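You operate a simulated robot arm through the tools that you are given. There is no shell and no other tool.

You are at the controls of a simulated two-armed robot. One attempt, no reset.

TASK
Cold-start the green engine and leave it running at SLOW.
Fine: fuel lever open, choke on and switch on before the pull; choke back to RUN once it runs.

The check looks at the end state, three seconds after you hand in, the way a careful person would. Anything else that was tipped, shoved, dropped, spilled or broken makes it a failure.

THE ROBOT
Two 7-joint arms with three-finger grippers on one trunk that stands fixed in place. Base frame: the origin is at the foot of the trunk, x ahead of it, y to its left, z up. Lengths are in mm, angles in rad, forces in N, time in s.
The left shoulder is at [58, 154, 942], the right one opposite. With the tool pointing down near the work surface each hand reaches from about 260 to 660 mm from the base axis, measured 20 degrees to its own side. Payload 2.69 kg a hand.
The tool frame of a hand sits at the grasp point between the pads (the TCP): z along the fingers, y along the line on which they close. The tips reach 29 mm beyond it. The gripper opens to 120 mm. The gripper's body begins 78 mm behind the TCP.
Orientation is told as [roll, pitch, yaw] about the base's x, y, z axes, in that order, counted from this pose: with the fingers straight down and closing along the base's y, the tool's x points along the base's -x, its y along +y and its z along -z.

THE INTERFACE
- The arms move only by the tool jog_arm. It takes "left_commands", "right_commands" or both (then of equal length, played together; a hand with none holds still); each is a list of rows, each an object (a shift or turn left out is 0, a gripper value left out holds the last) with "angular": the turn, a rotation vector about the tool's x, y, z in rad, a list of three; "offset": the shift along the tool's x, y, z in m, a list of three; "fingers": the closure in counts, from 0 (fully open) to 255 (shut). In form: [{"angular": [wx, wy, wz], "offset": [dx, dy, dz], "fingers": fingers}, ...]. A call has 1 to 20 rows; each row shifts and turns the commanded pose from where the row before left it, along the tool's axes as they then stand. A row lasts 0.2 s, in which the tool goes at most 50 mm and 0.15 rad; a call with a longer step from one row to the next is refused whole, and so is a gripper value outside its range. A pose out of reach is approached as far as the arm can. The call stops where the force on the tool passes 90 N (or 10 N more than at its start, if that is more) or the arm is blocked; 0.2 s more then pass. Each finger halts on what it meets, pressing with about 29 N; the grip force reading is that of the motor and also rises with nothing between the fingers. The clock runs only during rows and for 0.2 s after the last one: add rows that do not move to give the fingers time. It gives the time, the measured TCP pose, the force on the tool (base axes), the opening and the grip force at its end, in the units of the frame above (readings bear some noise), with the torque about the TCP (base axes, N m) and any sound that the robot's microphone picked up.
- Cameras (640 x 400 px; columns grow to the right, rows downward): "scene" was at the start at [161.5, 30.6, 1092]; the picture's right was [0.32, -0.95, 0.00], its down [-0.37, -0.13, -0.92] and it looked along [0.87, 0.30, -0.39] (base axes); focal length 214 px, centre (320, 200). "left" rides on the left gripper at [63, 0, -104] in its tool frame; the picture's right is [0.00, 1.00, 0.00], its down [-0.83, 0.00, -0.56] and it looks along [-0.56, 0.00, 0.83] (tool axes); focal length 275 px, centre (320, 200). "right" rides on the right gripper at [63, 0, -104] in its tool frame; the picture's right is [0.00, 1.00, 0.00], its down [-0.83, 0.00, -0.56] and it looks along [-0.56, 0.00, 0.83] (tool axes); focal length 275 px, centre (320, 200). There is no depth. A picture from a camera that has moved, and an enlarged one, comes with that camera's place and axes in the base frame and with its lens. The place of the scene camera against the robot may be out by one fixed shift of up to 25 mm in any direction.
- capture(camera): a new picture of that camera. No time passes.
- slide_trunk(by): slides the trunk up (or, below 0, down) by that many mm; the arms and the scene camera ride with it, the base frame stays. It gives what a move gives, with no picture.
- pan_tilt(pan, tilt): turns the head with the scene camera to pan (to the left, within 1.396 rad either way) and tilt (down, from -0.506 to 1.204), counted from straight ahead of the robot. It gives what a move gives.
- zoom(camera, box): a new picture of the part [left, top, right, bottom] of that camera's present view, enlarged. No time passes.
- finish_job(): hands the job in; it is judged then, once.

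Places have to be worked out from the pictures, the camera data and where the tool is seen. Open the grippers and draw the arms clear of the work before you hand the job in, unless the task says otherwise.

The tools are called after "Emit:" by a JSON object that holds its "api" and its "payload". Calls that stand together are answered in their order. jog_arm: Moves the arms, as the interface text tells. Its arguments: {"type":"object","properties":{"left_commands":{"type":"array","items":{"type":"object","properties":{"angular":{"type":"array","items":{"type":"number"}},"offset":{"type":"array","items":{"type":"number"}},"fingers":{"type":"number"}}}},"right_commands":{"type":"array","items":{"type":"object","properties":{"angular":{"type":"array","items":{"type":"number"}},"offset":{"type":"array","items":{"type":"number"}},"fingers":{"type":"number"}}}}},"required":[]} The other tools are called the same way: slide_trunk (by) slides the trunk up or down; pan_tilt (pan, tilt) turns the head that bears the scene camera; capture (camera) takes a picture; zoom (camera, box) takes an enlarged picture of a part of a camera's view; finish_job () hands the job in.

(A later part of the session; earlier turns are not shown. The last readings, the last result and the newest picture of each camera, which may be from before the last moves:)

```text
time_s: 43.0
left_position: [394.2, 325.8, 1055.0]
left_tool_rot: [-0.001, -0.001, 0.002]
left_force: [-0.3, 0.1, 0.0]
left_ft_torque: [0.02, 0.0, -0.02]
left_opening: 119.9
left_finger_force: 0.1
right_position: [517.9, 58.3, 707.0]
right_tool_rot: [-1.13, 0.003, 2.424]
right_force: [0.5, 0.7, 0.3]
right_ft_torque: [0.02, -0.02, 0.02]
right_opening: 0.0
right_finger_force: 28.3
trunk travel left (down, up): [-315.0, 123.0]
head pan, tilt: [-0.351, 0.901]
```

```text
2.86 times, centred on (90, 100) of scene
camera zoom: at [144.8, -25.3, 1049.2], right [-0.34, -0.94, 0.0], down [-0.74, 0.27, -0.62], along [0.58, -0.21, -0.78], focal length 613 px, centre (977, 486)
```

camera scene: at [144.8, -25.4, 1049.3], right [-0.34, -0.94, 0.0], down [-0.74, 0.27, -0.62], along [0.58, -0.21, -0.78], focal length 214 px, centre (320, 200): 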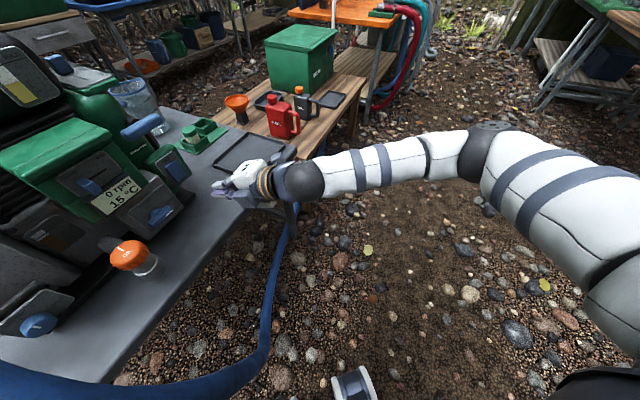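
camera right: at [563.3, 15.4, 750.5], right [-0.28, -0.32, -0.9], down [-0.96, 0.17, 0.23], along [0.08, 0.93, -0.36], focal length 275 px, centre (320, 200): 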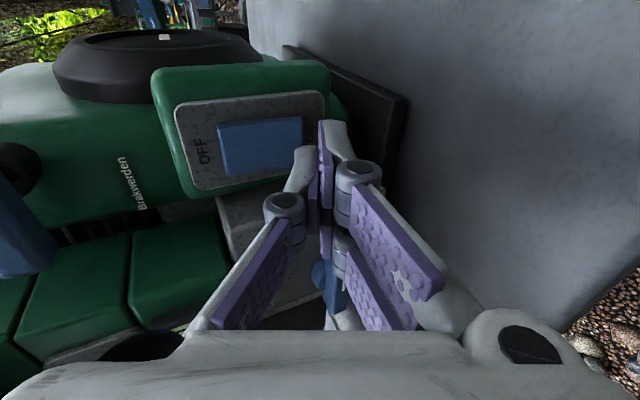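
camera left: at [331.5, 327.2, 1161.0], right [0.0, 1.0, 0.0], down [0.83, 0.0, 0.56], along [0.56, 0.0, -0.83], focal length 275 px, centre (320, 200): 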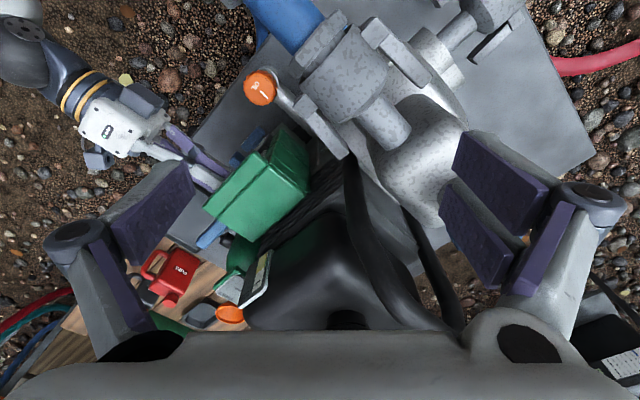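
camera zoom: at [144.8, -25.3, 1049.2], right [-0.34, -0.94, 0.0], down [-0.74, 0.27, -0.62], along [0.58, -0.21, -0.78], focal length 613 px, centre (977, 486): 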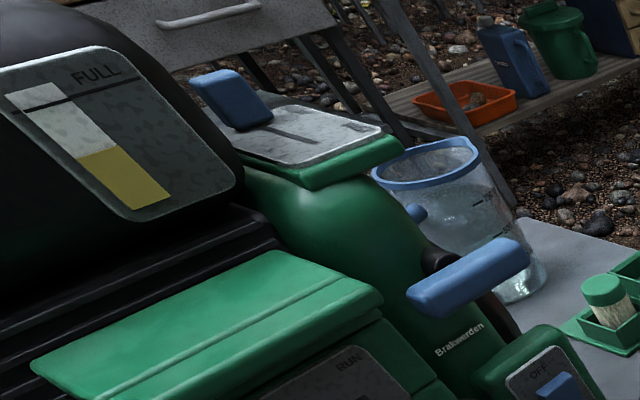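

Switch is ON. Now I look closely at the pull handle: raise the hand to z≈815, still ~100 mm in front of it.

Emit:
{"api": "jog_arm", "payload": {"right_commands": [{"offset": [0, -0.0332, -0.0156]}, {"offset": [0, -0.0332, -0.0156]}, {"offset": [0, -0.0332, -0.0156]}, {}]}}

Emit:
{"api": "capture", "payload": {"camera": "right"}}

Emit:
{"api": "zoom", "payload": {"camera": "right", "box": [120, 20, 340, 200]}}

Emit:
{"api": "zoom", "payload": {"camera": "left", "box": [185, 205, 265, 275]}}

```text
time_s: 44.0
left_position: [395.0, 326.7, 1055.4]
left_tool_rot: [-0.001, 0.003, 0.001]
left_force: [0.6, -0.4, -0.7]
left_ft_torque: [-0.01, 0.0, -0.01]
left_opening: 120.0
left_finger_force: 0.1
right_position: [520.2, 62.7, 818.3]
right_tool_rot: [-1.131, 0.001, 2.423]
right_force: [0.0, -0.9, 0.2]
right_ft_torque: [0.01, -0.01, -0.05]
right_opening: 0.0
right_finger_force: 28.2
trunk travel left (down, up): [-315.0, 123.0]
head pan, tilt: [-0.351, 0.901]
```

```text
taken
camera right: at [506.3, -49.7, 861.8], right [-0.28, -0.32, -0.9], down [-0.96, 0.17, 0.23], along [0.08, 0.93, -0.36], focal length 275 px, centre (320, 200)
```

right: 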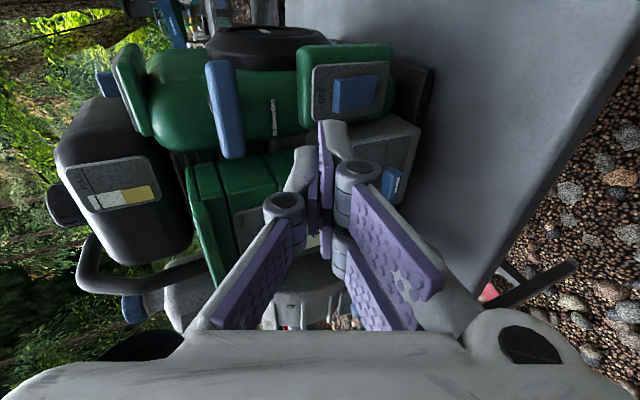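

```text
2.22 times, centred on (230, 110) of right
camera zoom: at [506.3, -49.7, 861.8], right [-0.28, -0.32, -0.9], down [-0.96, 0.17, 0.23], along [0.08, 0.93, -0.36], focal length 612 px, centre (520, 400)
```

zoom: 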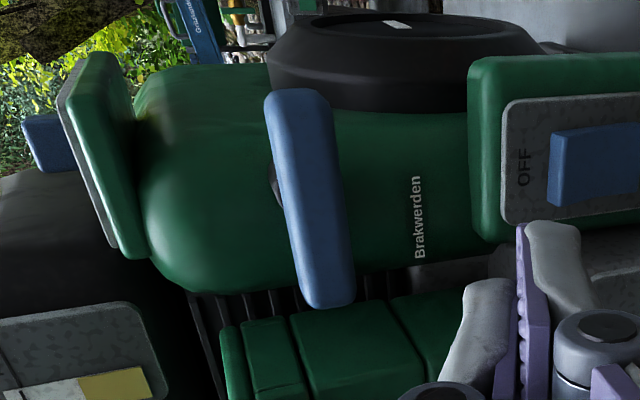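

```text
5.71 times, centred on (225, 240) of left
camera zoom: at [331.5, 327.2, 1160.9], right [0.0, 1.0, 0.0], down [0.83, 0.0, 0.56], along [0.56, 0.0, -0.83], focal length 1573 px, centre (863, -29)
```

zoom: 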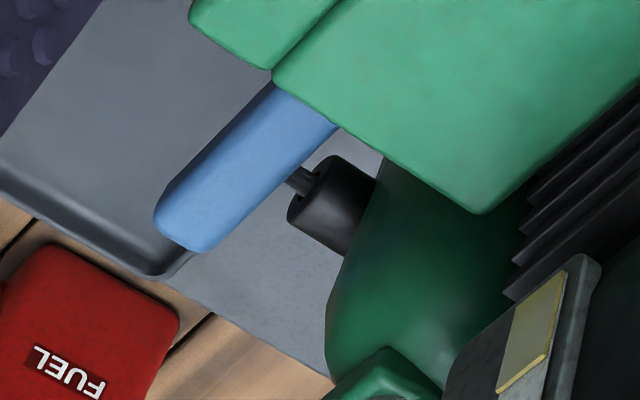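

Handle: ~20 mm thick bar with a thin cord to a black grommet ~9 mm behind it. I'll open to 50 mm and go to a pre-grasp ~50 mm before it along the tool axis.

Emit:
{"api": "jog_arm", "payload": {"right_commands": [{"offset": [0.0005, -0.036, 0.0204], "fingers": 149}, {"offset": [0, -0.036, 0.0204]}, {}]}}

Emit:
{"api": "capture", "payload": {"camera": "right"}}

Emit:
{"api": "zoom", "payload": {"camera": "scene", "box": [60, 50, 220, 190]}}

Emit:
{"api": "zoom", "payload": {"camera": "left", "box": [155, 185, 295, 295]}}

```text
time_s: 44.8
left_position: [395.5, 326.1, 1054.1]
left_tool_rot: [0.0, 0.001, 0.001]
left_force: [0.0, 0.2, -0.3]
left_ft_torque: [0.01, 0.0, 0.0]
left_opening: 120.0
left_finger_force: 0.1
right_position: [565.0, 112.8, 864.3]
right_tool_rot: [-1.132, 0.001, 2.421]
right_force: [0.1, -0.3, 0.5]
right_ft_torque: [0.01, -0.02, -0.02]
right_opening: 49.9
right_finger_force: 0.1
trunk travel left (down, up): [-315.0, 123.0]
head pan, tilt: [-0.351, 0.901]
```

```text
taken
camera right: at [550.7, 0.8, 908.8], right [-0.28, -0.32, -0.9], down [-0.96, 0.17, 0.23], along [0.08, 0.93, -0.36], focal length 275 px, centre (320, 200)
```

right: 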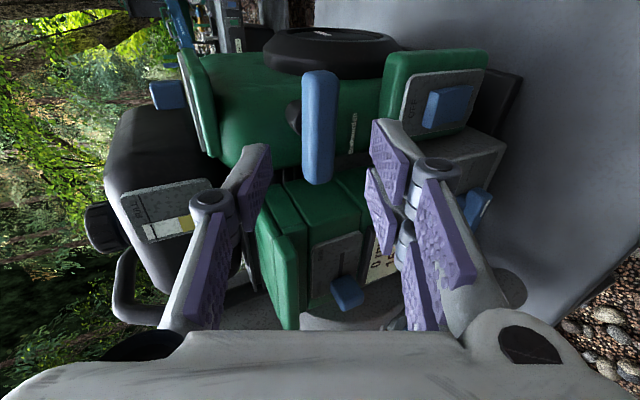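

```text
2.86 times, centred on (140, 120) of scene
camera zoom: at [144.8, -25.3, 1049.2], right [-0.34, -0.94, 0.0], down [-0.74, 0.27, -0.62], along [0.58, -0.21, -0.78], focal length 613 px, centre (834, 429)
```

zoom: 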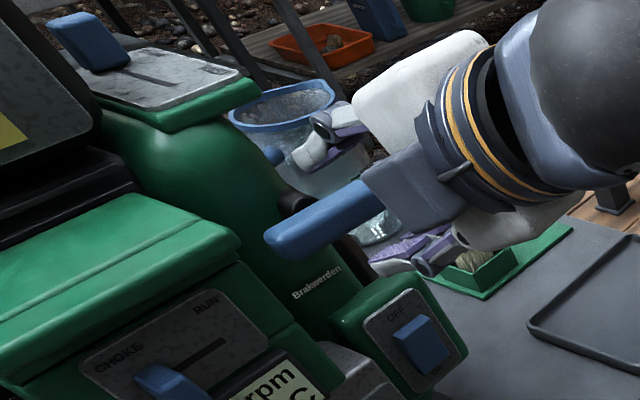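

```text
3.64 times, centred on (225, 240) of left
camera zoom: at [331.5, 327.2, 1160.9], right [0.0, 1.0, 0.0], down [0.83, 0.0, 0.56], along [0.56, 0.0, -0.83], focal length 1001 px, centre (666, 54)
```

zoom: 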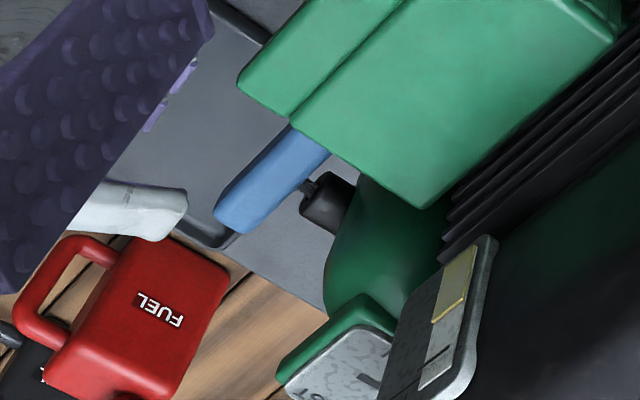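

Handle is centred between the fingers. Advance 50 mm along the tool axis and close.

Emit:
{"api": "jog_arm", "payload": {"right_commands": [{"offset": [0, -0.001, 0.02]}, {"offset": [0, 0, 0.02]}, {"offset": [0, 0, 0.01]}, {}]}}

Emit:
{"api": "capture", "payload": {"camera": "right"}}

Emit:
{"api": "zoom", "payload": {"camera": "left", "box": [155, 185, 295, 295]}}

```text
time_s: 45.8
left_position: [395.2, 326.0, 1056.2]
left_tool_rot: [-0.002, -0.001, 0.003]
left_force: [-0.1, -0.1, 0.2]
left_ft_torque: [0.02, 0.01, 0.02]
left_opening: 120.1
left_finger_force: 0.1
right_position: [593.5, 147.6, 843.5]
right_tool_rot: [-1.132, 0.002, 2.425]
right_force: [0.5, -0.4, 0.4]
right_ft_torque: [0.0, -0.01, 0.0]
right_opening: 50.0
right_finger_force: 0.0
trunk travel left (down, up): [-315.0, 123.0]
head pan, tilt: [-0.351, 0.901]
```

```text
taken
camera right: at [580.4, 35.4, 888.4], right [-0.28, -0.32, -0.9], down [-0.96, 0.17, 0.23], along [0.08, 0.93, -0.36], focal length 275 px, centre (320, 200)
```

right: 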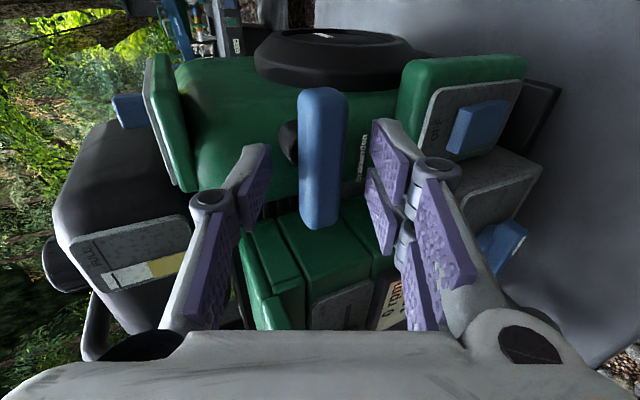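

```text
3.64 times, centred on (225, 240) of left
camera zoom: at [331.4, 327.2, 1161.0], right [0.0, 1.0, 0.0], down [0.83, 0.0, 0.56], along [0.56, 0.0, -0.83], focal length 1001 px, centre (666, 54)
```

zoom: 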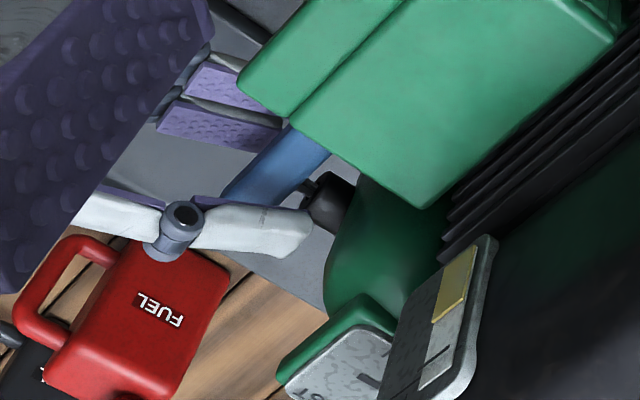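

Fingers straddle the bar. Close on it.

Emit:
{"api": "jog_arm", "payload": {"right_commands": [{"fingers": 255}, {}, {}, {}]}}

Emit:
{"api": "capture", "payload": {"camera": "right"}}

Emit:
{"api": "zoom", "payload": {"camera": "left", "box": [185, 205, 265, 275]}}

```text
time_s: 46.8
left_position: [395.2, 325.2, 1056.9]
left_tool_rot: [-0.002, 0.001, 0.001]
left_force: [0.1, -1.0, -0.1]
left_ft_torque: [0.02, -0.02, -0.01]
left_opening: 119.9
left_finger_force: 0.0
right_position: [594.2, 147.2, 844.3]
right_tool_rot: [-1.13, 0.003, 2.424]
right_force: [-1.4, -0.1, -0.7]
right_ft_torque: [1.22, 0.36, -0.5]
right_opening: 24.9
right_finger_force: 45.5
trunk travel left (down, up): [-315.0, 123.0]
head pan, tilt: [-0.351, 0.901]
```

```text
taken
camera right: at [580.3, 35.2, 888.4], right [-0.28, -0.32, -0.9], down [-0.96, 0.17, 0.23], along [0.08, 0.93, -0.36], focal length 275 px, centre (320, 200)
```

right: 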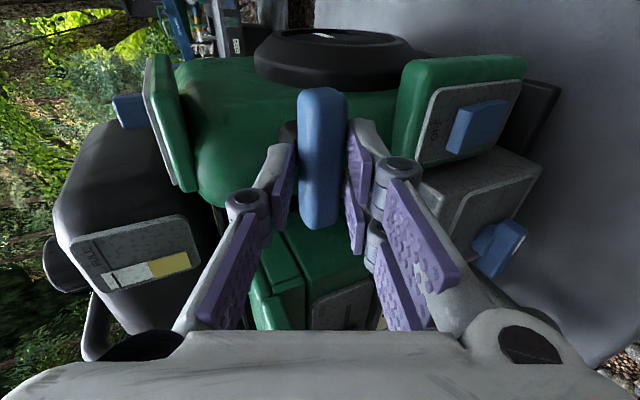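

```text
5.71 times, centred on (225, 240) of left
camera zoom: at [331.5, 327.1, 1160.9], right [0.0, 1.0, 0.0], down [0.83, 0.0, 0.56], along [0.56, 0.0, -0.83], focal length 1573 px, centre (863, -29)
```

zoom: 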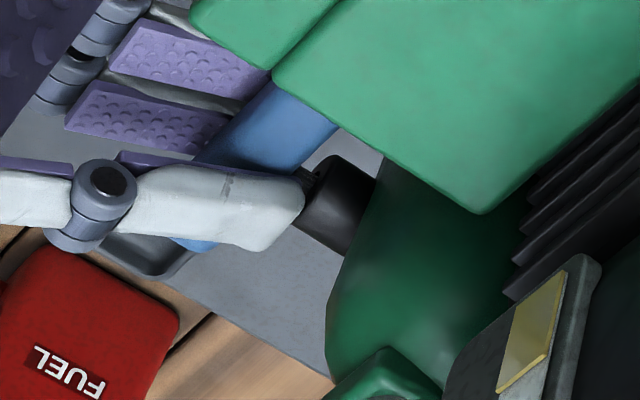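

Grip is on (24.9 mm, 45 N). Now a brisk pull outward, ~330 mm, angled slightly to the robot's right to keep the arm in a comfortable range.

Emit:
{"api": "jog_arm", "payload": {"right_commands": [{"offset": [0.004, 0.0145, -0.03]}, {"offset": [0.0122, 0.0202, -0.0429]}, {"offset": [0.0122, 0.0202, -0.0429]}, {"offset": [0.0122, 0.0202, -0.0429]}, {"offset": [0.0122, 0.0202, -0.0429]}, {"offset": [0.0122, 0.0202, -0.0429]}, {"offset": [0.0122, 0.0202, -0.0429]}]}}

Emit:
{"api": "capture", "payload": {"camera": "right"}}

Emit:
{"api": "capture", "payload": {"camera": "scene"}}

```text
time_s: 48.4
left_position: [394.6, 326.2, 1055.6]
left_tool_rot: [0.0, -0.001, 0.001]
left_force: [0.8, 0.6, 0.0]
left_ft_torque: [0.0, -0.01, 0.01]
left_opening: 120.0
left_finger_force: 0.0
right_position: [441.4, -141.8, 845.4]
right_tool_rot: [-1.131, 0.0, 2.423]
right_force: [-0.3, -1.0, 0.5]
right_ft_torque: [0.0, 0.0, -0.02]
right_opening: 0.0
right_finger_force: 28.2
trunk travel left (down, up): [-315.0, 123.0]
head pan, tilt: [-0.351, 0.901]
```

```text
taken
camera right: at [426.8, -255.4, 888.7], right [-0.27, -0.32, -0.91], down [-0.96, 0.17, 0.23], along [0.08, 0.93, -0.36], focal length 275 px, centre (320, 200)
```

right: 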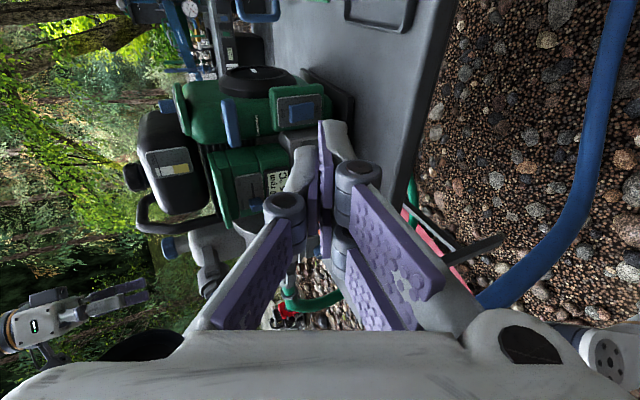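

```text
taken
camera scene: at [144.5, -25.4, 1049.3], right [-0.34, -0.94, 0.0], down [-0.74, 0.27, -0.62], along [0.58, -0.21, -0.78], focal length 214 px, centre (320, 200)
```

scene: 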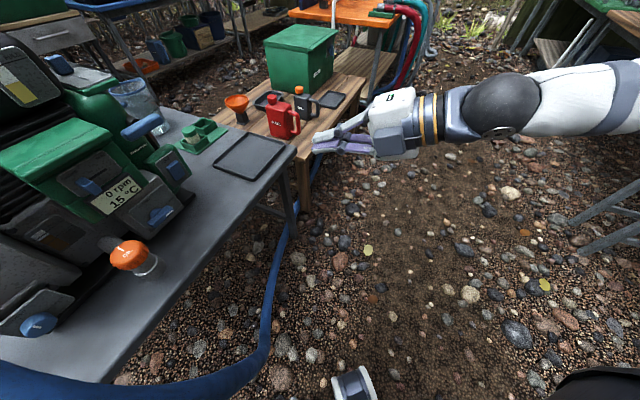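

The handle slipped out of the fingers and recoiled; no start. I need a deeper, squarer grip. Test whether the tool can be levelled here (the far end of a pull stroke) in the present elbow-up configuration.

Emit:
{"api": "jog_arm", "payload": {"right_commands": [{"angular": [0.147, 0, 0]}, {"angular": [0.147, 0, 0]}, {"angular": [0.146, 0, 0]}, {}]}}

Emit:
{"api": "capture", "payload": {"camera": "scene"}}

```text
time_s: 49.4
left_position: [395.0, 324.0, 1055.7]
left_tool_rot: [-0.001, 0.002, 0.003]
left_force: [0.5, -1.0, 0.8]
left_ft_torque: [-0.02, 0.0, 0.03]
left_opening: 120.1
left_finger_force: 0.0
right_position: [446.7, -134.7, 847.3]
right_tool_rot: [-1.532, 0.006, 2.446]
right_force: [-0.1, 0.4, -0.6]
right_ft_torque: [0.03, -0.07, -0.02]
right_opening: 0.0
right_finger_force: 28.4
right hand out of reach, approached as far as the arm can: row 3
trunk travel left (down, up): [-315.0, 123.0]
head pan, tilt: [-0.351, 0.901]
```

```text
taken
camera scene: at [145.2, -25.9, 1049.1], right [-0.34, -0.94, 0.0], down [-0.74, 0.27, -0.62], along [0.58, -0.21, -0.78], focal length 214 px, centre (320, 200)
```

scene: 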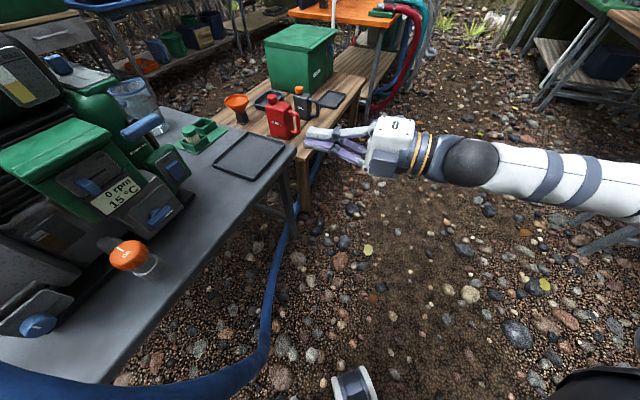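

Nearly level is reachable even here. I'll use ~83° tilt for a squarer grip: return to a pre-grasp ~60 mm in front of the handle with fingers 50 mm open.

Emit:
{"api": "jog_arm", "payload": {"right_commands": [{"angular": [-0.08, 0.026, 0], "fingers": 149}, {"offset": [-0.0127, -0.0047, 0.0426]}, {"offset": [-0.0127, -0.0047, 0.0426]}, {"offset": [-0.0127, -0.0047, 0.0426]}, {"offset": [-0.0127, -0.0047, 0.0426]}, {"offset": [-0.0127, -0.0047, 0.0426]}, {"offset": [-0.0127, -0.0047, 0.0426]}, {}]}}

Emit:
{"api": "capture", "payload": {"camera": "right"}}

Emit:
{"api": "zoom", "payload": {"camera": "scene", "box": [60, 50, 220, 190]}}

```text
time_s: 51.2
left_position: [394.9, 326.4, 1055.8]
left_tool_rot: [-0.002, -0.001, 0.001]
left_force: [0.4, 0.4, -0.9]
left_ft_torque: [0.0, 0.02, 0.02]
left_opening: 120.0
left_finger_force: 0.0
right_position: [563.8, 107.5, 855.4]
right_tool_rot: [-1.491, 0.003, 2.396]
right_force: [0.1, -0.3, 0.2]
right_ft_torque: [-0.03, -0.03, 0.03]
right_opening: 50.1
right_finger_force: 0.1
trunk travel left (down, up): [-315.0, 123.0]
head pan, tilt: [-0.351, 0.901]
```

```text
taken
camera right: at [541.1, -10.9, 863.0], right [-0.05, -0.06, -1.0], down [-0.99, 0.16, 0.04], along [0.15, 0.99, -0.07], focal length 275 px, centre (320, 200)
```

right: 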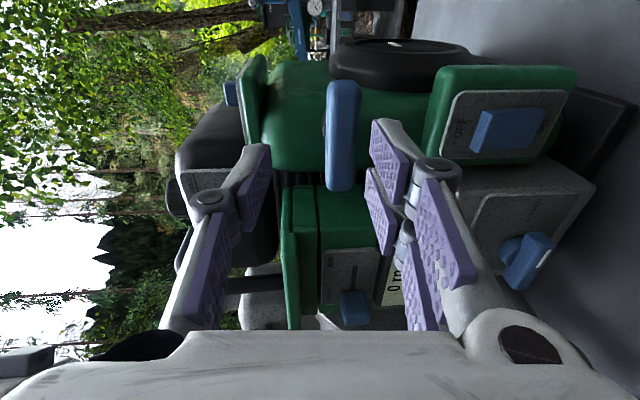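

```text
2.86 times, centred on (140, 120) of scene
camera zoom: at [144.8, -25.1, 1049.2], right [-0.34, -0.94, 0.0], down [-0.74, 0.27, -0.62], along [0.58, -0.21, -0.78], focal length 613 px, centre (834, 429)
```

zoom: 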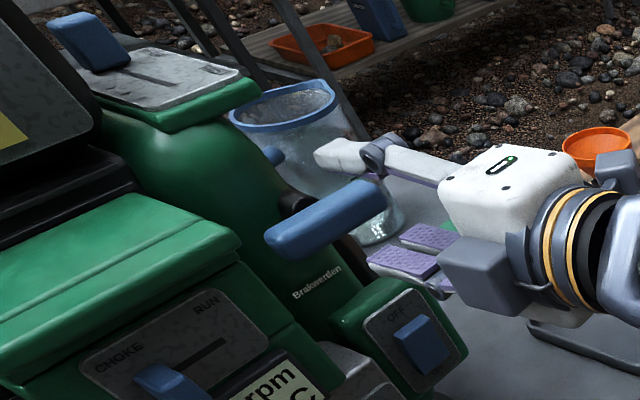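

Handle is 14 mm below tool axis; correct, then advance 60 mm for a deep, square grip and close.

Emit:
{"api": "jog_arm", "payload": {"right_commands": [{"offset": [-0.0031, 0.0139, 0]}, {"offset": [0, 0, 0.02]}, {"offset": [0, 0, 0.02]}, {"offset": [0, 0, 0.02]}, {}]}}

Emit:
{"api": "capture", "payload": {"camera": "right"}}

Emit:
{"api": "zoom", "payload": {"camera": "left", "box": [185, 205, 265, 275]}}

```text
time_s: 52.4
left_position: [393.8, 326.3, 1055.2]
left_tool_rot: [-0.001, 0.0, 0.002]
left_force: [0.5, -0.1, -1.0]
left_ft_torque: [0.03, 0.0, -0.01]
left_opening: 120.2
left_finger_force: 0.0
right_position: [602.7, 151.9, 834.5]
right_tool_rot: [-1.491, 0.003, 2.398]
right_force: [0.4, -0.9, 0.1]
right_ft_torque: [-0.01, 0.03, -0.01]
right_opening: 50.0
right_finger_force: 0.0
trunk travel left (down, up): [-315.0, 123.0]
head pan, tilt: [-0.351, 0.901]
```

```text
taken
camera right: at [578.6, 32.5, 843.0], right [-0.05, -0.06, -1.0], down [-0.99, 0.16, 0.04], along [0.15, 0.99, -0.07], focal length 275 px, centre (320, 200)
```

right: 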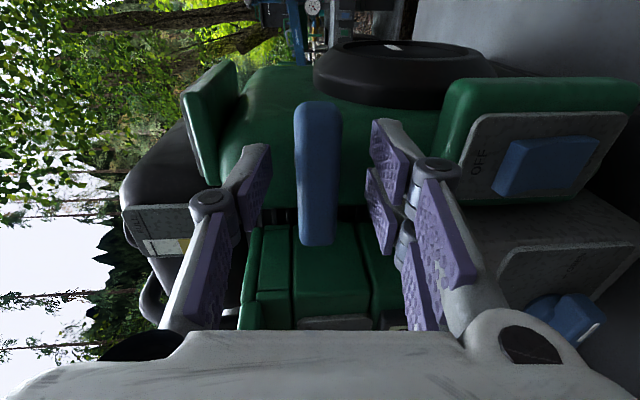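

```text
5.71 times, centred on (225, 240) of left
camera zoom: at [331.5, 327.2, 1160.9], right [0.0, 1.0, 0.0], down [0.83, 0.0, 0.56], along [0.56, 0.0, -0.83], focal length 1573 px, centre (863, -29)
```

zoom: 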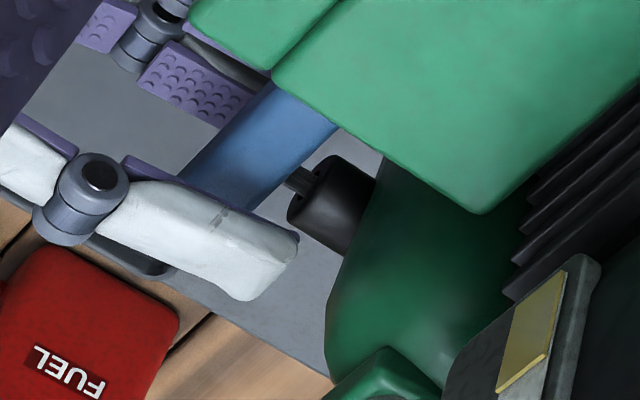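

Emit:
{"api": "jog_arm", "payload": {"right_commands": [{"offset": [0, 0, 0.003], "fingers": 255}, {}, {}, {}]}}

Emit:
{"api": "capture", "payload": {"camera": "right"}}

```text
time_s: 53.4
left_position: [392.2, 323.5, 1056.4]
left_tool_rot: [0.0, 0.001, 0.001]
left_force: [-0.1, -0.6, 0.0]
left_ft_torque: [-0.01, -0.01, -0.02]
left_opening: 119.8
left_finger_force: 0.0
right_position: [602.8, 150.8, 837.4]
right_tool_rot: [-1.497, 0.003, 2.398]
right_force: [-3.7, -11.8, 13.7]
right_ft_torque: [1.08, -0.41, -0.09]
right_opening: 21.6
right_finger_force: 28.6
trunk travel left (down, up): [-315.0, 123.0]
head pan, tilt: [-0.351, 0.901]
```

```text
taken
camera right: at [579.5, 33.6, 844.9], right [-0.04, -0.06, -1.0], down [-0.99, 0.16, 0.03], along [0.15, 0.99, -0.07], focal length 275 px, centre (320, 200)
```

right: 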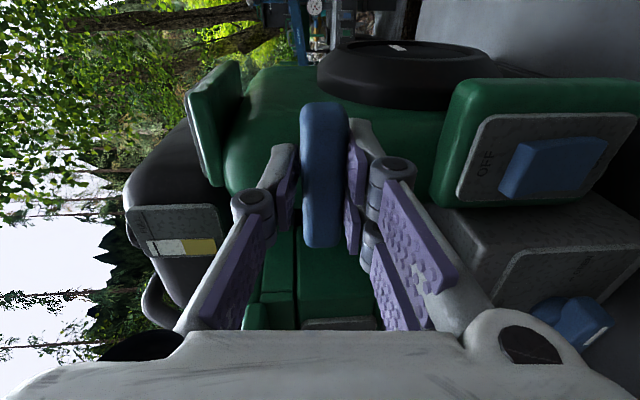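

Square grip at 21.6 mm. First a slow 20 mm test pull to learn the cord force.

Emit:
{"api": "jog_arm", "payload": {"right_commands": [{"offset": [0, 0.0004, -0.005]}, {"offset": [0, 0.0004, -0.005]}, {"offset": [0, 0.0004, -0.005]}, {"offset": [0, 0.0004, -0.005]}]}}

Emit:
{"api": "capture", "payload": {"camera": "right"}}

Emit:
{"api": "zoom", "payload": {"camera": "left", "box": [185, 205, 265, 275]}}

```text
time_s: 54.4
left_position: [393.8, 324.0, 1055.6]
left_tool_rot: [0.0, 0.0, 0.001]
left_force: [0.0, -0.3, 0.1]
left_ft_torque: [-0.01, 0.01, 0.01]
left_opening: 120.1
left_finger_force: 0.1
right_position: [589.9, 140.4, 834.8]
right_tool_rot: [-1.492, 0.001, 2.396]
right_force: [7.5, -3.9, 17.6]
right_ft_torque: [1.33, -0.04, -0.06]
right_opening: 18.5
right_finger_force: 43.3
trunk travel left (down, up): [-315.0, 123.0]
head pan, tilt: [-0.351, 0.901]
```

```text
taken
camera right: at [566.1, 20.7, 843.6], right [-0.05, -0.06, -1.0], down [-0.99, 0.16, 0.04], along [0.15, 0.99, -0.07], focal length 275 px, centre (320, 200)
```

right: 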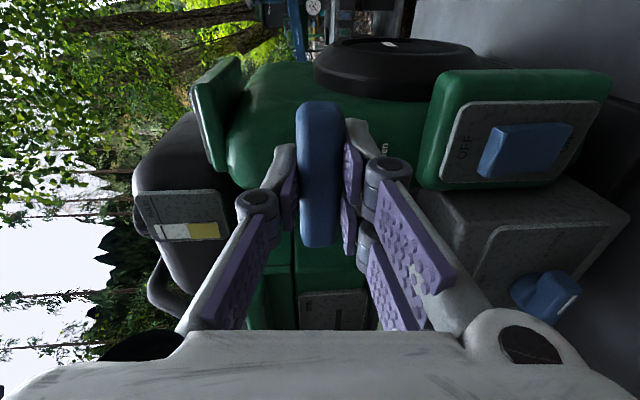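

```text
5.71 times, centred on (225, 240) of left
camera zoom: at [330.9, 326.3, 1161.4], right [0.0, 1.0, 0.0], down [0.83, 0.0, 0.56], along [0.56, 0.0, -0.83], focal length 1573 px, centre (863, -29)
```

zoom: 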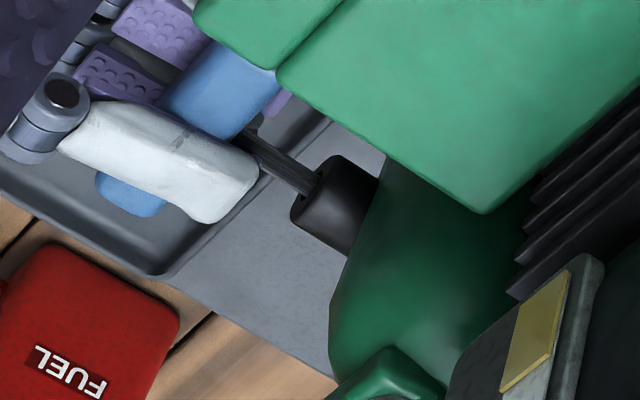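

The handle follows and cord force is small (~2 N), but there are side forces (17 N up) – so the handle seems guided along a straight line, and my earlier angled pull dragged it out of the grip. I'll re-centre on that line (up/right slightly) and check forces.

Emit:
{"api": "jog_arm", "payload": {"right_commands": [{"offset": [0.001, -0.002, 0]}, {}]}}

```text
time_s: 55.0
left_position: [393.6, 326.4, 1055.7]
left_tool_rot: [0.0, 0.001, 0.001]
left_force: [-0.3, -0.2, 0.3]
left_ft_torque: [0.0, 0.01, -0.02]
left_opening: 119.9
left_finger_force: 0.0
right_position: [590.1, 137.8, 835.0]
right_tool_rot: [-1.491, 0.002, 2.399]
right_force: [5.2, -2.8, 10.3]
right_ft_torque: [1.29, 0.06, -0.17]
right_opening: 18.7
right_finger_force: 44.0
trunk travel left (down, up): [-315.0, 123.0]
head pan, tilt: [-0.351, 0.901]
```

Emit:
{"api": "jog_arm", "payload": {"right_commands": [{"offset": [0.001, -0.003, 0]}, {}, {"offset": [0, 0.0008, -0.01]}, {"offset": [0, 0.0008, -0.01]}, {"offset": [0, 0.0008, -0.01]}, {"offset": [0, 0.0008, -0.01]}, {}]}}

```text
time_s: 56.6
left_position: [395.0, 327.9, 1055.4]
left_tool_rot: [-0.005, 0.001, 0.0]
left_force: [-0.3, -0.6, -0.1]
left_ft_torque: [0.01, -0.01, 0.0]
left_opening: 120.0
left_finger_force: 0.0
right_position: [563.2, 114.3, 835.1]
right_tool_rot: [-1.484, 0.003, 2.402]
right_force: [-13.9, 16.7, -26.5]
right_ft_torque: [1.15, 0.37, 0.13]
right_opening: 19.4
right_finger_force: 44.7
trunk travel left (down, up): [-315.0, 123.0]
head pan, tilt: [-0.351, 0.901]
```

The side forces show the guided line runs slightly more toward -r than my pull: the true pull direction seems nearer (-0.71,-0.70). Relieve the load here (down 2 mm, left 2 mm) to measure it.

Emit:
{"api": "jog_arm", "payload": {"right_commands": [{"offset": [-0.002, 0.002, 0]}, {}]}}

```text
time_s: 57.2
left_position: [394.6, 327.7, 1055.1]
left_tool_rot: [-0.002, 0.0, 0.0]
left_force: [-0.5, -0.1, 0.2]
left_ft_torque: [0.02, -0.02, -0.02]
left_opening: 120.0
left_finger_force: 0.0
right_position: [563.5, 113.2, 836.6]
right_tool_rot: [-1.486, 0.002, 2.396]
right_force: [-8.9, 11.7, -22.0]
right_ft_torque: [1.1, 0.21, 0.12]
right_opening: 19.2
right_finger_force: 43.5
trunk travel left (down, up): [-315.0, 123.0]
head pan, tilt: [-0.351, 0.901]
```

The forces are modest; a slip along the bar caused the earlier failure, since I pulled ~15° off its line. Return the handle to near its rest, with a small downward correction, before a straight fast pull.

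Emit:
{"api": "jog_arm", "payload": {"right_commands": [{"offset": [0.0004, 0.0005, 0.0125]}, {"offset": [0.0004, 0.0, 0.0125]}, {"offset": [0.0004, -0.001, 0.0125]}, {"offset": [0.0004, -0.001, 0.0125]}, {}]}}

Emit:
{"api": "capture", "payload": {"camera": "right"}}

Emit:
{"api": "zoom", "payload": {"camera": "left", "box": [165, 190, 265, 275]}}

```text
time_s: 58.4
left_position: [393.1, 326.0, 1055.7]
left_tool_rot: [0.0, 0.002, 0.001]
left_force: [1.2, 0.4, -0.9]
left_ft_torque: [-0.01, 0.02, 0.04]
left_opening: 119.8
left_finger_force: 0.1
right_position: [598.0, 146.9, 836.1]
right_tool_rot: [-1.493, 0.006, 2.398]
right_force: [-8.3, 12.7, -1.3]
right_ft_torque: [1.3, 0.15, 0.2]
right_opening: 18.7
right_finger_force: 44.0
trunk travel left (down, up): [-315.0, 123.0]
head pan, tilt: [-0.351, 0.901]
```

```text
taken
camera right: at [574.3, 28.0, 843.8], right [-0.05, -0.06, -1.0], down [-0.99, 0.15, 0.04], along [0.15, 0.99, -0.07], focal length 275 px, centre (320, 200)
```

right: 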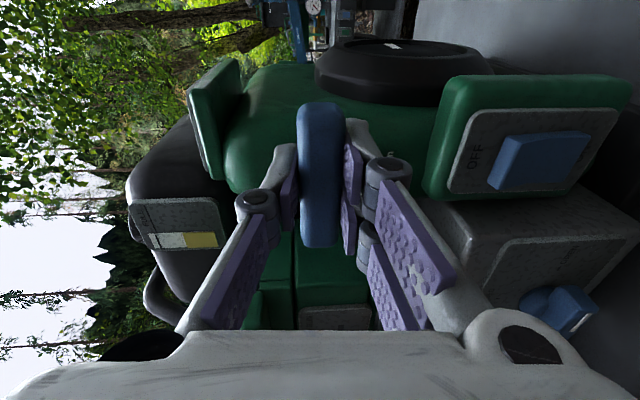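

```text
4.71 times, centred on (215, 232) of left
camera zoom: at [330.6, 328.2, 1161.0], right [0.0, 1.0, 0.0], down [0.83, 0.0, 0.56], along [0.56, 0.0, -0.83], focal length 1295 px, centre (814, 47)
```

zoom: 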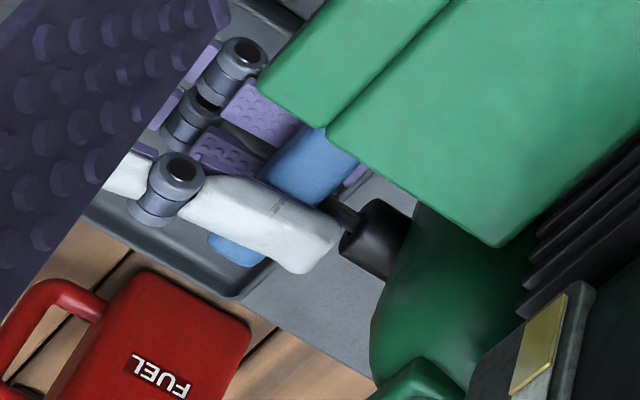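

The handle's line measures as ≈(-0.71,-0.70) in the base frame, cord force only a few newtons. Now the fast straight pull along that line (~290 mm), letting the wrist yaw gradually so the arm doesn't fold into its limit.

Emit:
{"api": "jog_arm", "payload": {"right_commands": [{"offset": [-0.0022, 0.0039, -0.0488], "angular": [0, -0.09, 0]}, {"offset": [-0.0066, 0.0039, -0.0484], "angular": [0, -0.09, 0]}, {"offset": [-0.011, 0.0038, -0.0476], "angular": [0, -0.09, 0]}, {"offset": [-0.0152, 0.0037, -0.0464], "angular": [0, -0.09, 0]}, {"offset": [-0.0194, 0.0036, -0.0448], "angular": [0, -0.09, 0]}, {"offset": [-0.0234, 0.0034, -0.0428], "angular": [0, -0.09, 0]}]}}

Emit:
{"api": "capture", "payload": {"camera": "scene"}}

Emit:
{"api": "capture", "payload": {"camera": "right"}}

```text
time_s: 59.8
left_position: [396.1, 327.9, 1054.4]
left_tool_rot: [-0.002, 0.002, 0.0]
left_force: [-0.9, -0.4, 0.0]
left_ft_torque: [0.01, 0.02, 0.03]
left_opening: 120.2
left_finger_force: 0.1
right_position: [390.0, -60.5, 836.8]
right_tool_rot: [-1.503, -0.037, 2.936]
right_force: [30.0, 17.5, 8.1]
right_ft_torque: [0.21, -0.64, -0.64]
right_opening: 19.8
right_finger_force: 44.8
trunk travel left (down, up): [-315.0, 123.0]
head pan, tilt: [-0.351, 0.901]
```

```text
taken
camera scene: at [147.1, -23.5, 1048.9], right [-0.34, -0.94, 0.0], down [-0.74, 0.27, -0.62], along [0.58, -0.21, -0.78], focal length 214 px, centre (320, 200)
```

scene: 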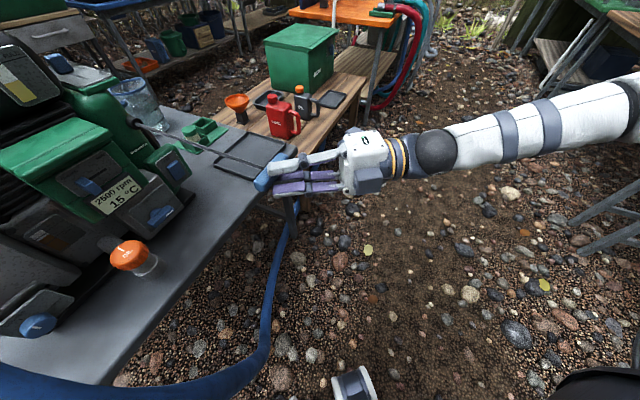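

```text
taken
camera right: at [431.0, -173.9, 841.3], right [-0.05, -0.06, -1.0], down [-0.93, -0.37, 0.06], along [-0.38, 0.93, -0.04], focal length 275 px, centre (320, 200)
```

right: 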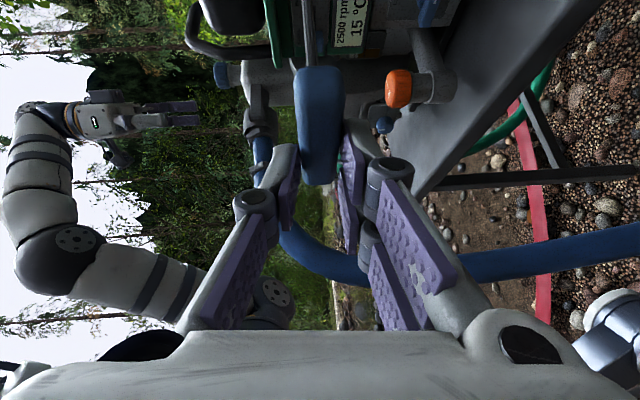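

The engine fired — display shows ~2500 rpm. Guide the handle back along the same line to its rest, reversing the wrist yaw.

Emit:
{"api": "jog_arm", "payload": {"right_commands": [{"offset": [0.0271, -0.0033, 0.0407], "angular": [0, 0.09, 0]}, {"offset": [0.0233, -0.0034, 0.043], "angular": [0, 0.09, 0]}, {"offset": [0.0193, -0.0036, 0.0449], "angular": [0, 0.09, 0]}, {"offset": [0.0152, -0.0037, 0.0464], "angular": [0, 0.09, 0]}, {"offset": [0.0109, -0.0038, 0.0476], "angular": [0, 0.09, 0]}, {"offset": [0.0057, -0.0033, 0.0415], "angular": [0, 0.09, 0]}, {}]}}

Emit:
{"api": "capture", "payload": {"camera": "scene"}}

Emit:
{"api": "capture", "payload": {"camera": "right"}}

```text
time_s: 61.4
left_position: [389.2, 326.2, 1058.8]
left_tool_rot: [-0.001, -0.005, 0.002]
left_force: [-0.1, -0.5, -0.1]
left_ft_torque: [0.03, 0.03, -0.01]
left_opening: 119.8
left_finger_force: 0.0
right_position: [582.7, 143.9, 836.7]
right_tool_rot: [-1.507, 0.006, 2.401]
right_force: [-38.2, -0.6, 35.2]
right_ft_torque: [1.04, -0.43, 0.75]
right_opening: 19.0
right_finger_force: 43.8
trunk travel left (down, up): [-315.0, 123.0]
head pan, tilt: [-0.351, 0.901]
```

```text
taken
camera scene: at [138.8, -26.0, 1050.3], right [-0.34, -0.94, 0.0], down [-0.73, 0.27, -0.63], along [0.59, -0.21, -0.78], focal length 214 px, centre (320, 200)
```

scene: 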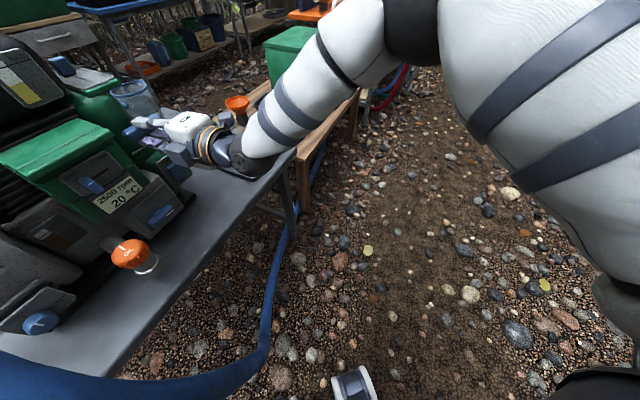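

```text
taken
camera right: at [560.2, 24.6, 843.6], right [-0.03, -0.06, -1.0], down [-0.99, 0.15, 0.03], along [0.15, 0.99, -0.06], focal length 275 px, centre (320, 200)
```

right: 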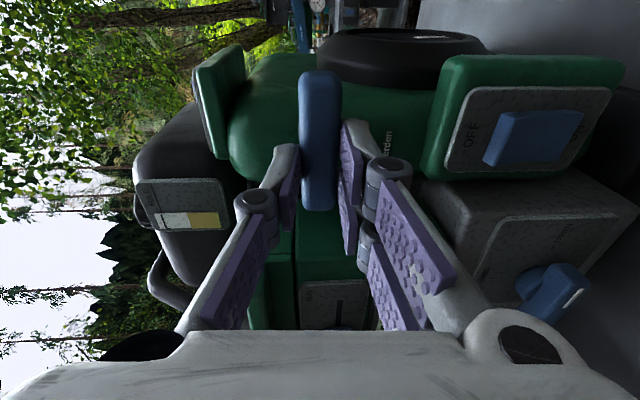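

Running at 2500 rpm and warming. The handle is nearly home; check the contact situation before releasing.

Emit:
{"api": "zoom", "payload": {"camera": "left", "box": [145, 170, 275, 275]}}

Emit:
{"api": "zoom", "payload": {"camera": "scene", "box": [60, 60, 260, 220]}}

```text
3.81 times, centred on (210, 222) of left
camera zoom: at [324.9, 326.4, 1163.3], right [0.0, 1.0, 0.0], down [0.83, 0.0, 0.56], along [0.56, 0.0, -0.83], focal length 1049 px, centre (739, 114)
```

zoom: 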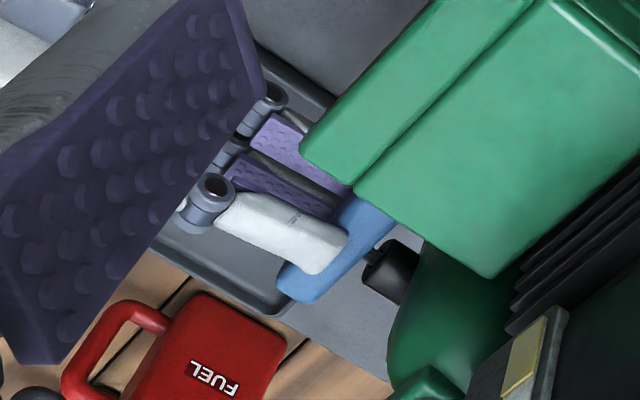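

```text
2.50 times, centred on (160, 140) of scene
camera zoom: at [138.8, -26.0, 1050.3], right [-0.34, -0.94, 0.0], down [-0.73, 0.27, -0.63], along [0.59, -0.21, -0.78], focal length 536 px, centre (720, 350)
```

zoom: 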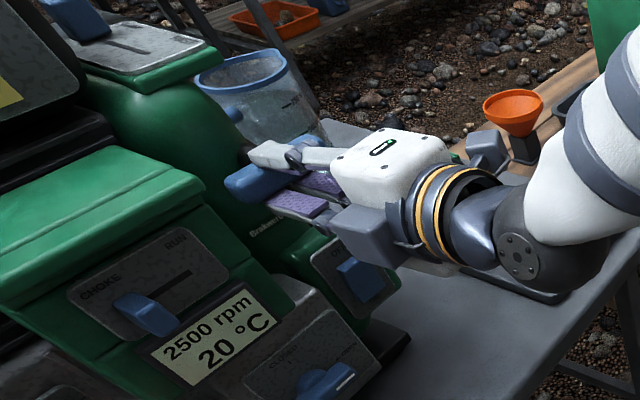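

The handle is home (cord gap as at rest); the gripper just slid outward along it. Release, back straight off, close the fingers, align yaw to the engine (45°) and pitch down to ~45° for the choke.

Emit:
{"api": "jog_arm", "payload": {"right_commands": [{"fingers": 149}, {}, {"offset": [0, 0, -0.03]}, {"offset": [0, 0, -0.04]}, {"offset": [0, 0, -0.04], "fingers": 255}, {"angular": [-0.145, 0.045, 0]}, {"angular": [-0.145, 0, 0]}, {"angular": [-0.145, 0, 0]}, {"angular": [-0.145, 0, 0]}, {"angular": [-0.145, 0, 0]}, {}]}}

Emit:
{"api": "capture", "payload": {"camera": "scene"}}

Emit:
{"api": "zoom", "payload": {"camera": "scene", "box": [20, 30, 200, 210]}}

```text
refused: row 6 steps farther than a row can; nothing moved
```

```text
taken
camera scene: at [138.8, -26.0, 1050.3], right [-0.34, -0.94, 0.0], down [-0.73, 0.27, -0.63], along [0.59, -0.21, -0.78], focal length 214 px, centre (320, 200)
```

scene: 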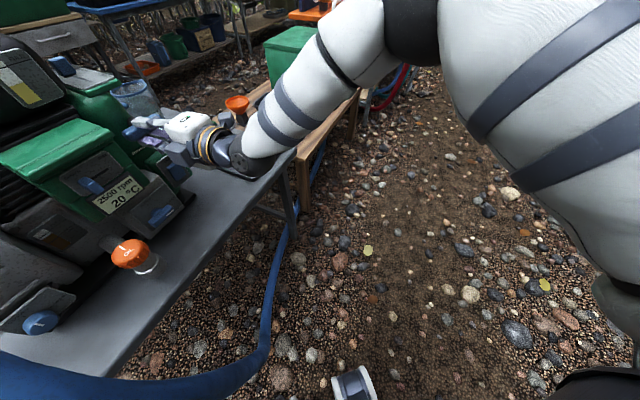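

```text
2.22 times, centred on (110, 120) of scene
camera zoom: at [138.8, -26.0, 1050.3], right [-0.34, -0.94, 0.0], down [-0.73, 0.27, -0.63], along [0.59, -0.21, -0.78], focal length 477 px, centre (787, 378)
```

zoom: 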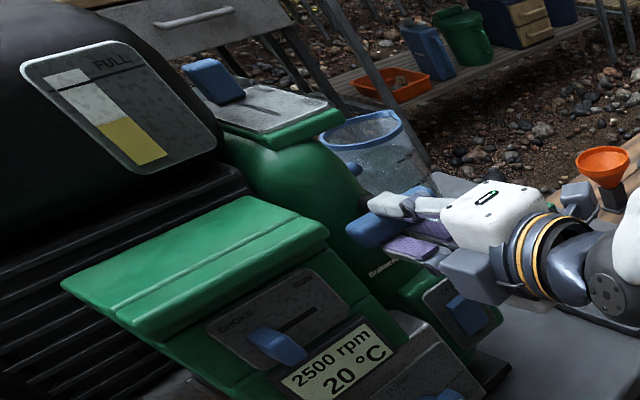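

Same sequence with the yaw turn in its own row.

Emit:
{"api": "jog_arm", "payload": {"right_commands": [{"fingers": 149}, {}, {"offset": [0, 0, -0.03]}, {"offset": [0, 0, -0.04]}, {"offset": [0, 0, -0.04], "fingers": 255}, {"angular": [0, 0.045, 0]}, {"angular": [-0.145, 0, 0]}, {"angular": [-0.145, 0, 0]}, {"angular": [-0.145, 0, 0]}, {"angular": [-0.145, 0, 0]}, {"angular": [-0.145, 0, 0]}, {}]}}

Emit:
{"api": "capture", "payload": {"camera": "scene"}}

Emit:
{"api": "capture", "payload": {"camera": "right"}}

```text
time_s: 64.0
left_position: [394.7, 326.1, 1055.3]
left_tool_rot: [-0.001, -0.001, 0.002]
left_force: [-0.1, -0.3, 0.5]
left_ft_torque: [0.01, -0.02, 0.0]
left_opening: 120.0
left_finger_force: 0.0
right_position: [509.0, 70.1, 838.4]
right_tool_rot: [-0.86, -0.014, 2.373]
right_force: [0.2, 0.3, -1.1]
right_ft_torque: [-0.01, 0.02, 0.01]
right_opening: 0.0
right_finger_force: 28.2
right hand out of reach, approached as far as the arm can: row 11
trunk travel left (down, up): [-315.0, 123.0]
head pan, tilt: [-0.351, 0.901]
```

```text
taken
camera scene: at [144.8, -25.4, 1049.2], right [-0.34, -0.94, 0.0], down [-0.74, 0.27, -0.62], along [0.58, -0.21, -0.78], focal length 214 px, centre (320, 200)
```

scene: 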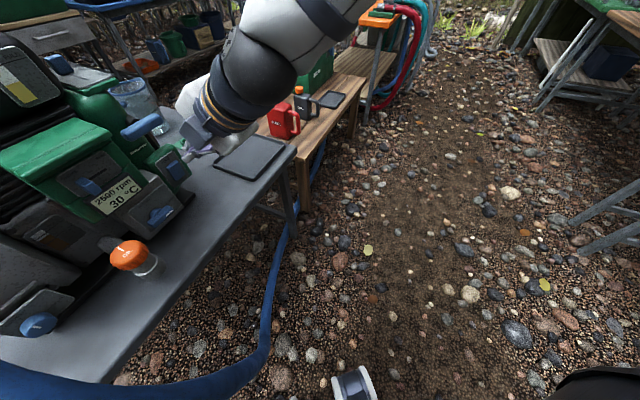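

```text
taken
camera right: at [500.4, -30.8, 904.6], right [-0.46, -0.46, -0.76], down [-0.89, 0.27, 0.37], along [0.03, 0.84, -0.54], focal length 275 px, centre (320, 200)
```

right: 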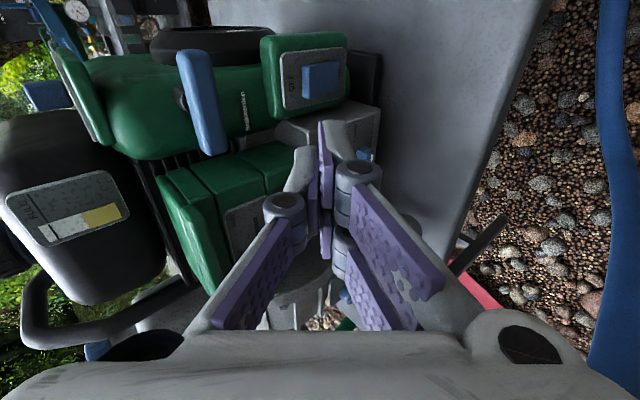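

Engine warm-up continues (30 °C). The arm's elbow has swung up; let me look at it with the head before moving further.

Emit:
{"api": "pan_tilt", "payload": {"pan": -0.2, "tilt": 0.35}}

Emit:
{"api": "capture", "payload": {"camera": "scene"}}

```text
time_s: 65.0
left_position: [394.4, 326.7, 1055.9]
left_tool_rot: [-0.001, 0.0, 0.002]
left_force: [-0.3, 0.7, 0.0]
left_ft_torque: [0.01, -0.01, 0.01]
left_opening: 120.0
left_finger_force: 0.0
right_position: [509.1, 69.4, 837.0]
right_tool_rot: [-0.861, -0.013, 2.372]
right_force: [0.5, 0.0, -0.2]
right_ft_torque: [0.0, -0.01, 0.0]
right_opening: 0.1
right_finger_force: 28.7
trunk travel left (down, up): [-315.0, 123.0]
head pan, tilt: [-0.201, 0.351]
```

```text
taken
camera scene: at [165.1, -17.9, 1096.7], right [-0.2, -0.98, 0.0], down [-0.34, 0.07, -0.94], along [0.92, -0.19, -0.34], focal length 214 px, centre (320, 200)
```

scene: 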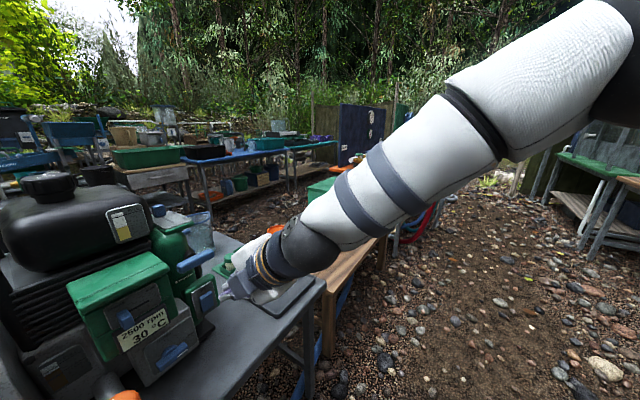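

Elbow is up and to the right – fine. Undo the last unreachable bit of pitch, step in 30 mm and traverse left in front of the panel to the far (left) side of the choke slider.

Emit:
{"api": "jog_arm", "payload": {"right_commands": [{"angular": [0.1, 0, 0]}, {"offset": [0, -0.0191, 0.0231]}, {"offset": [-0.0397, 0, 0]}, {"offset": [-0.0397, 0, 0]}, {"offset": [-0.0397, 0, 0]}, {"offset": [-0.0397, 0, 0]}, {}]}}

Emit:
{"api": "capture", "payload": {"camera": "right"}}

Emit:
{"api": "zoom", "payload": {"camera": "scene", "box": [40, 200, 280, 400]}}

Emit:
{"api": "zoom", "payload": {"camera": "left", "box": [160, 60, 340, 220]}}

```text
time_s: 66.6
left_position: [394.7, 325.6, 1056.4]
left_tool_rot: [-0.001, 0.001, 0.002]
left_force: [0.3, 1.1, -0.3]
left_ft_torque: [0.03, -0.02, 0.0]
left_opening: 120.1
left_finger_force: 0.1
right_position: [428.8, 191.9, 841.6]
right_tool_rot: [-0.865, 0.007, 2.353]
right_force: [0.1, -1.2, -0.3]
right_ft_torque: [-0.02, 0.05, 0.01]
right_opening: 0.0
right_finger_force: 28.4
trunk travel left (down, up): [-315.0, 123.0]
head pan, tilt: [-0.201, 0.351]
```

```text
taken
camera right: at [416.8, 91.7, 908.1], right [-0.45, -0.46, -0.76], down [-0.89, 0.29, 0.35], along [0.06, 0.84, -0.54], focal length 275 px, centre (320, 200)
```

right: 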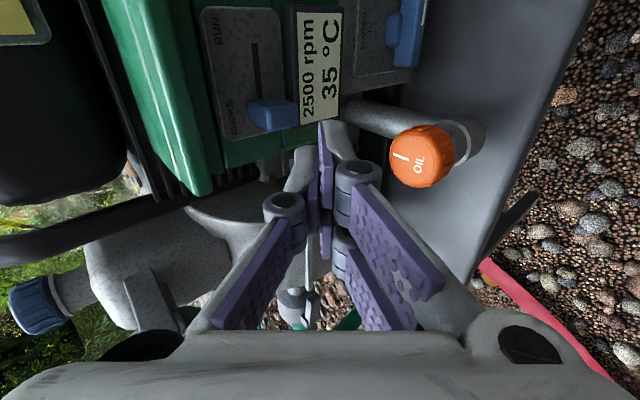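

```text
2.00 times, centred on (160, 300) of scene
camera zoom: at [165.1, -17.8, 1096.8], right [-0.2, -0.98, 0.0], down [-0.34, 0.07, -0.94], along [0.92, -0.19, -0.34], focal length 429 px, centre (640, 0)
```

zoom: 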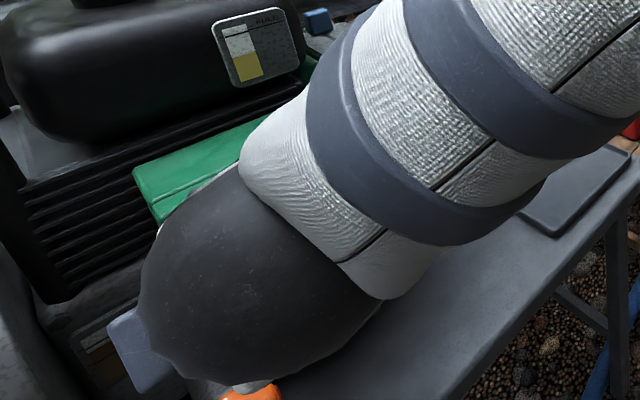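

```text
2.50 times, centred on (250, 140) of left
camera zoom: at [331.5, 327.2, 1160.9], right [0.0, 1.0, 0.0], down [0.83, 0.0, 0.56], along [0.56, 0.0, -0.83], focal length 688 px, centre (495, 350)
```

zoom: 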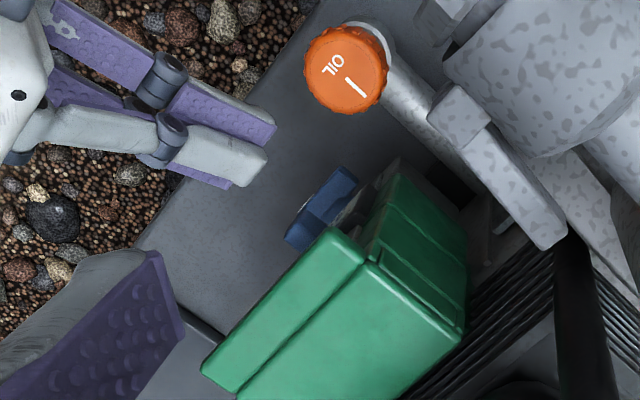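

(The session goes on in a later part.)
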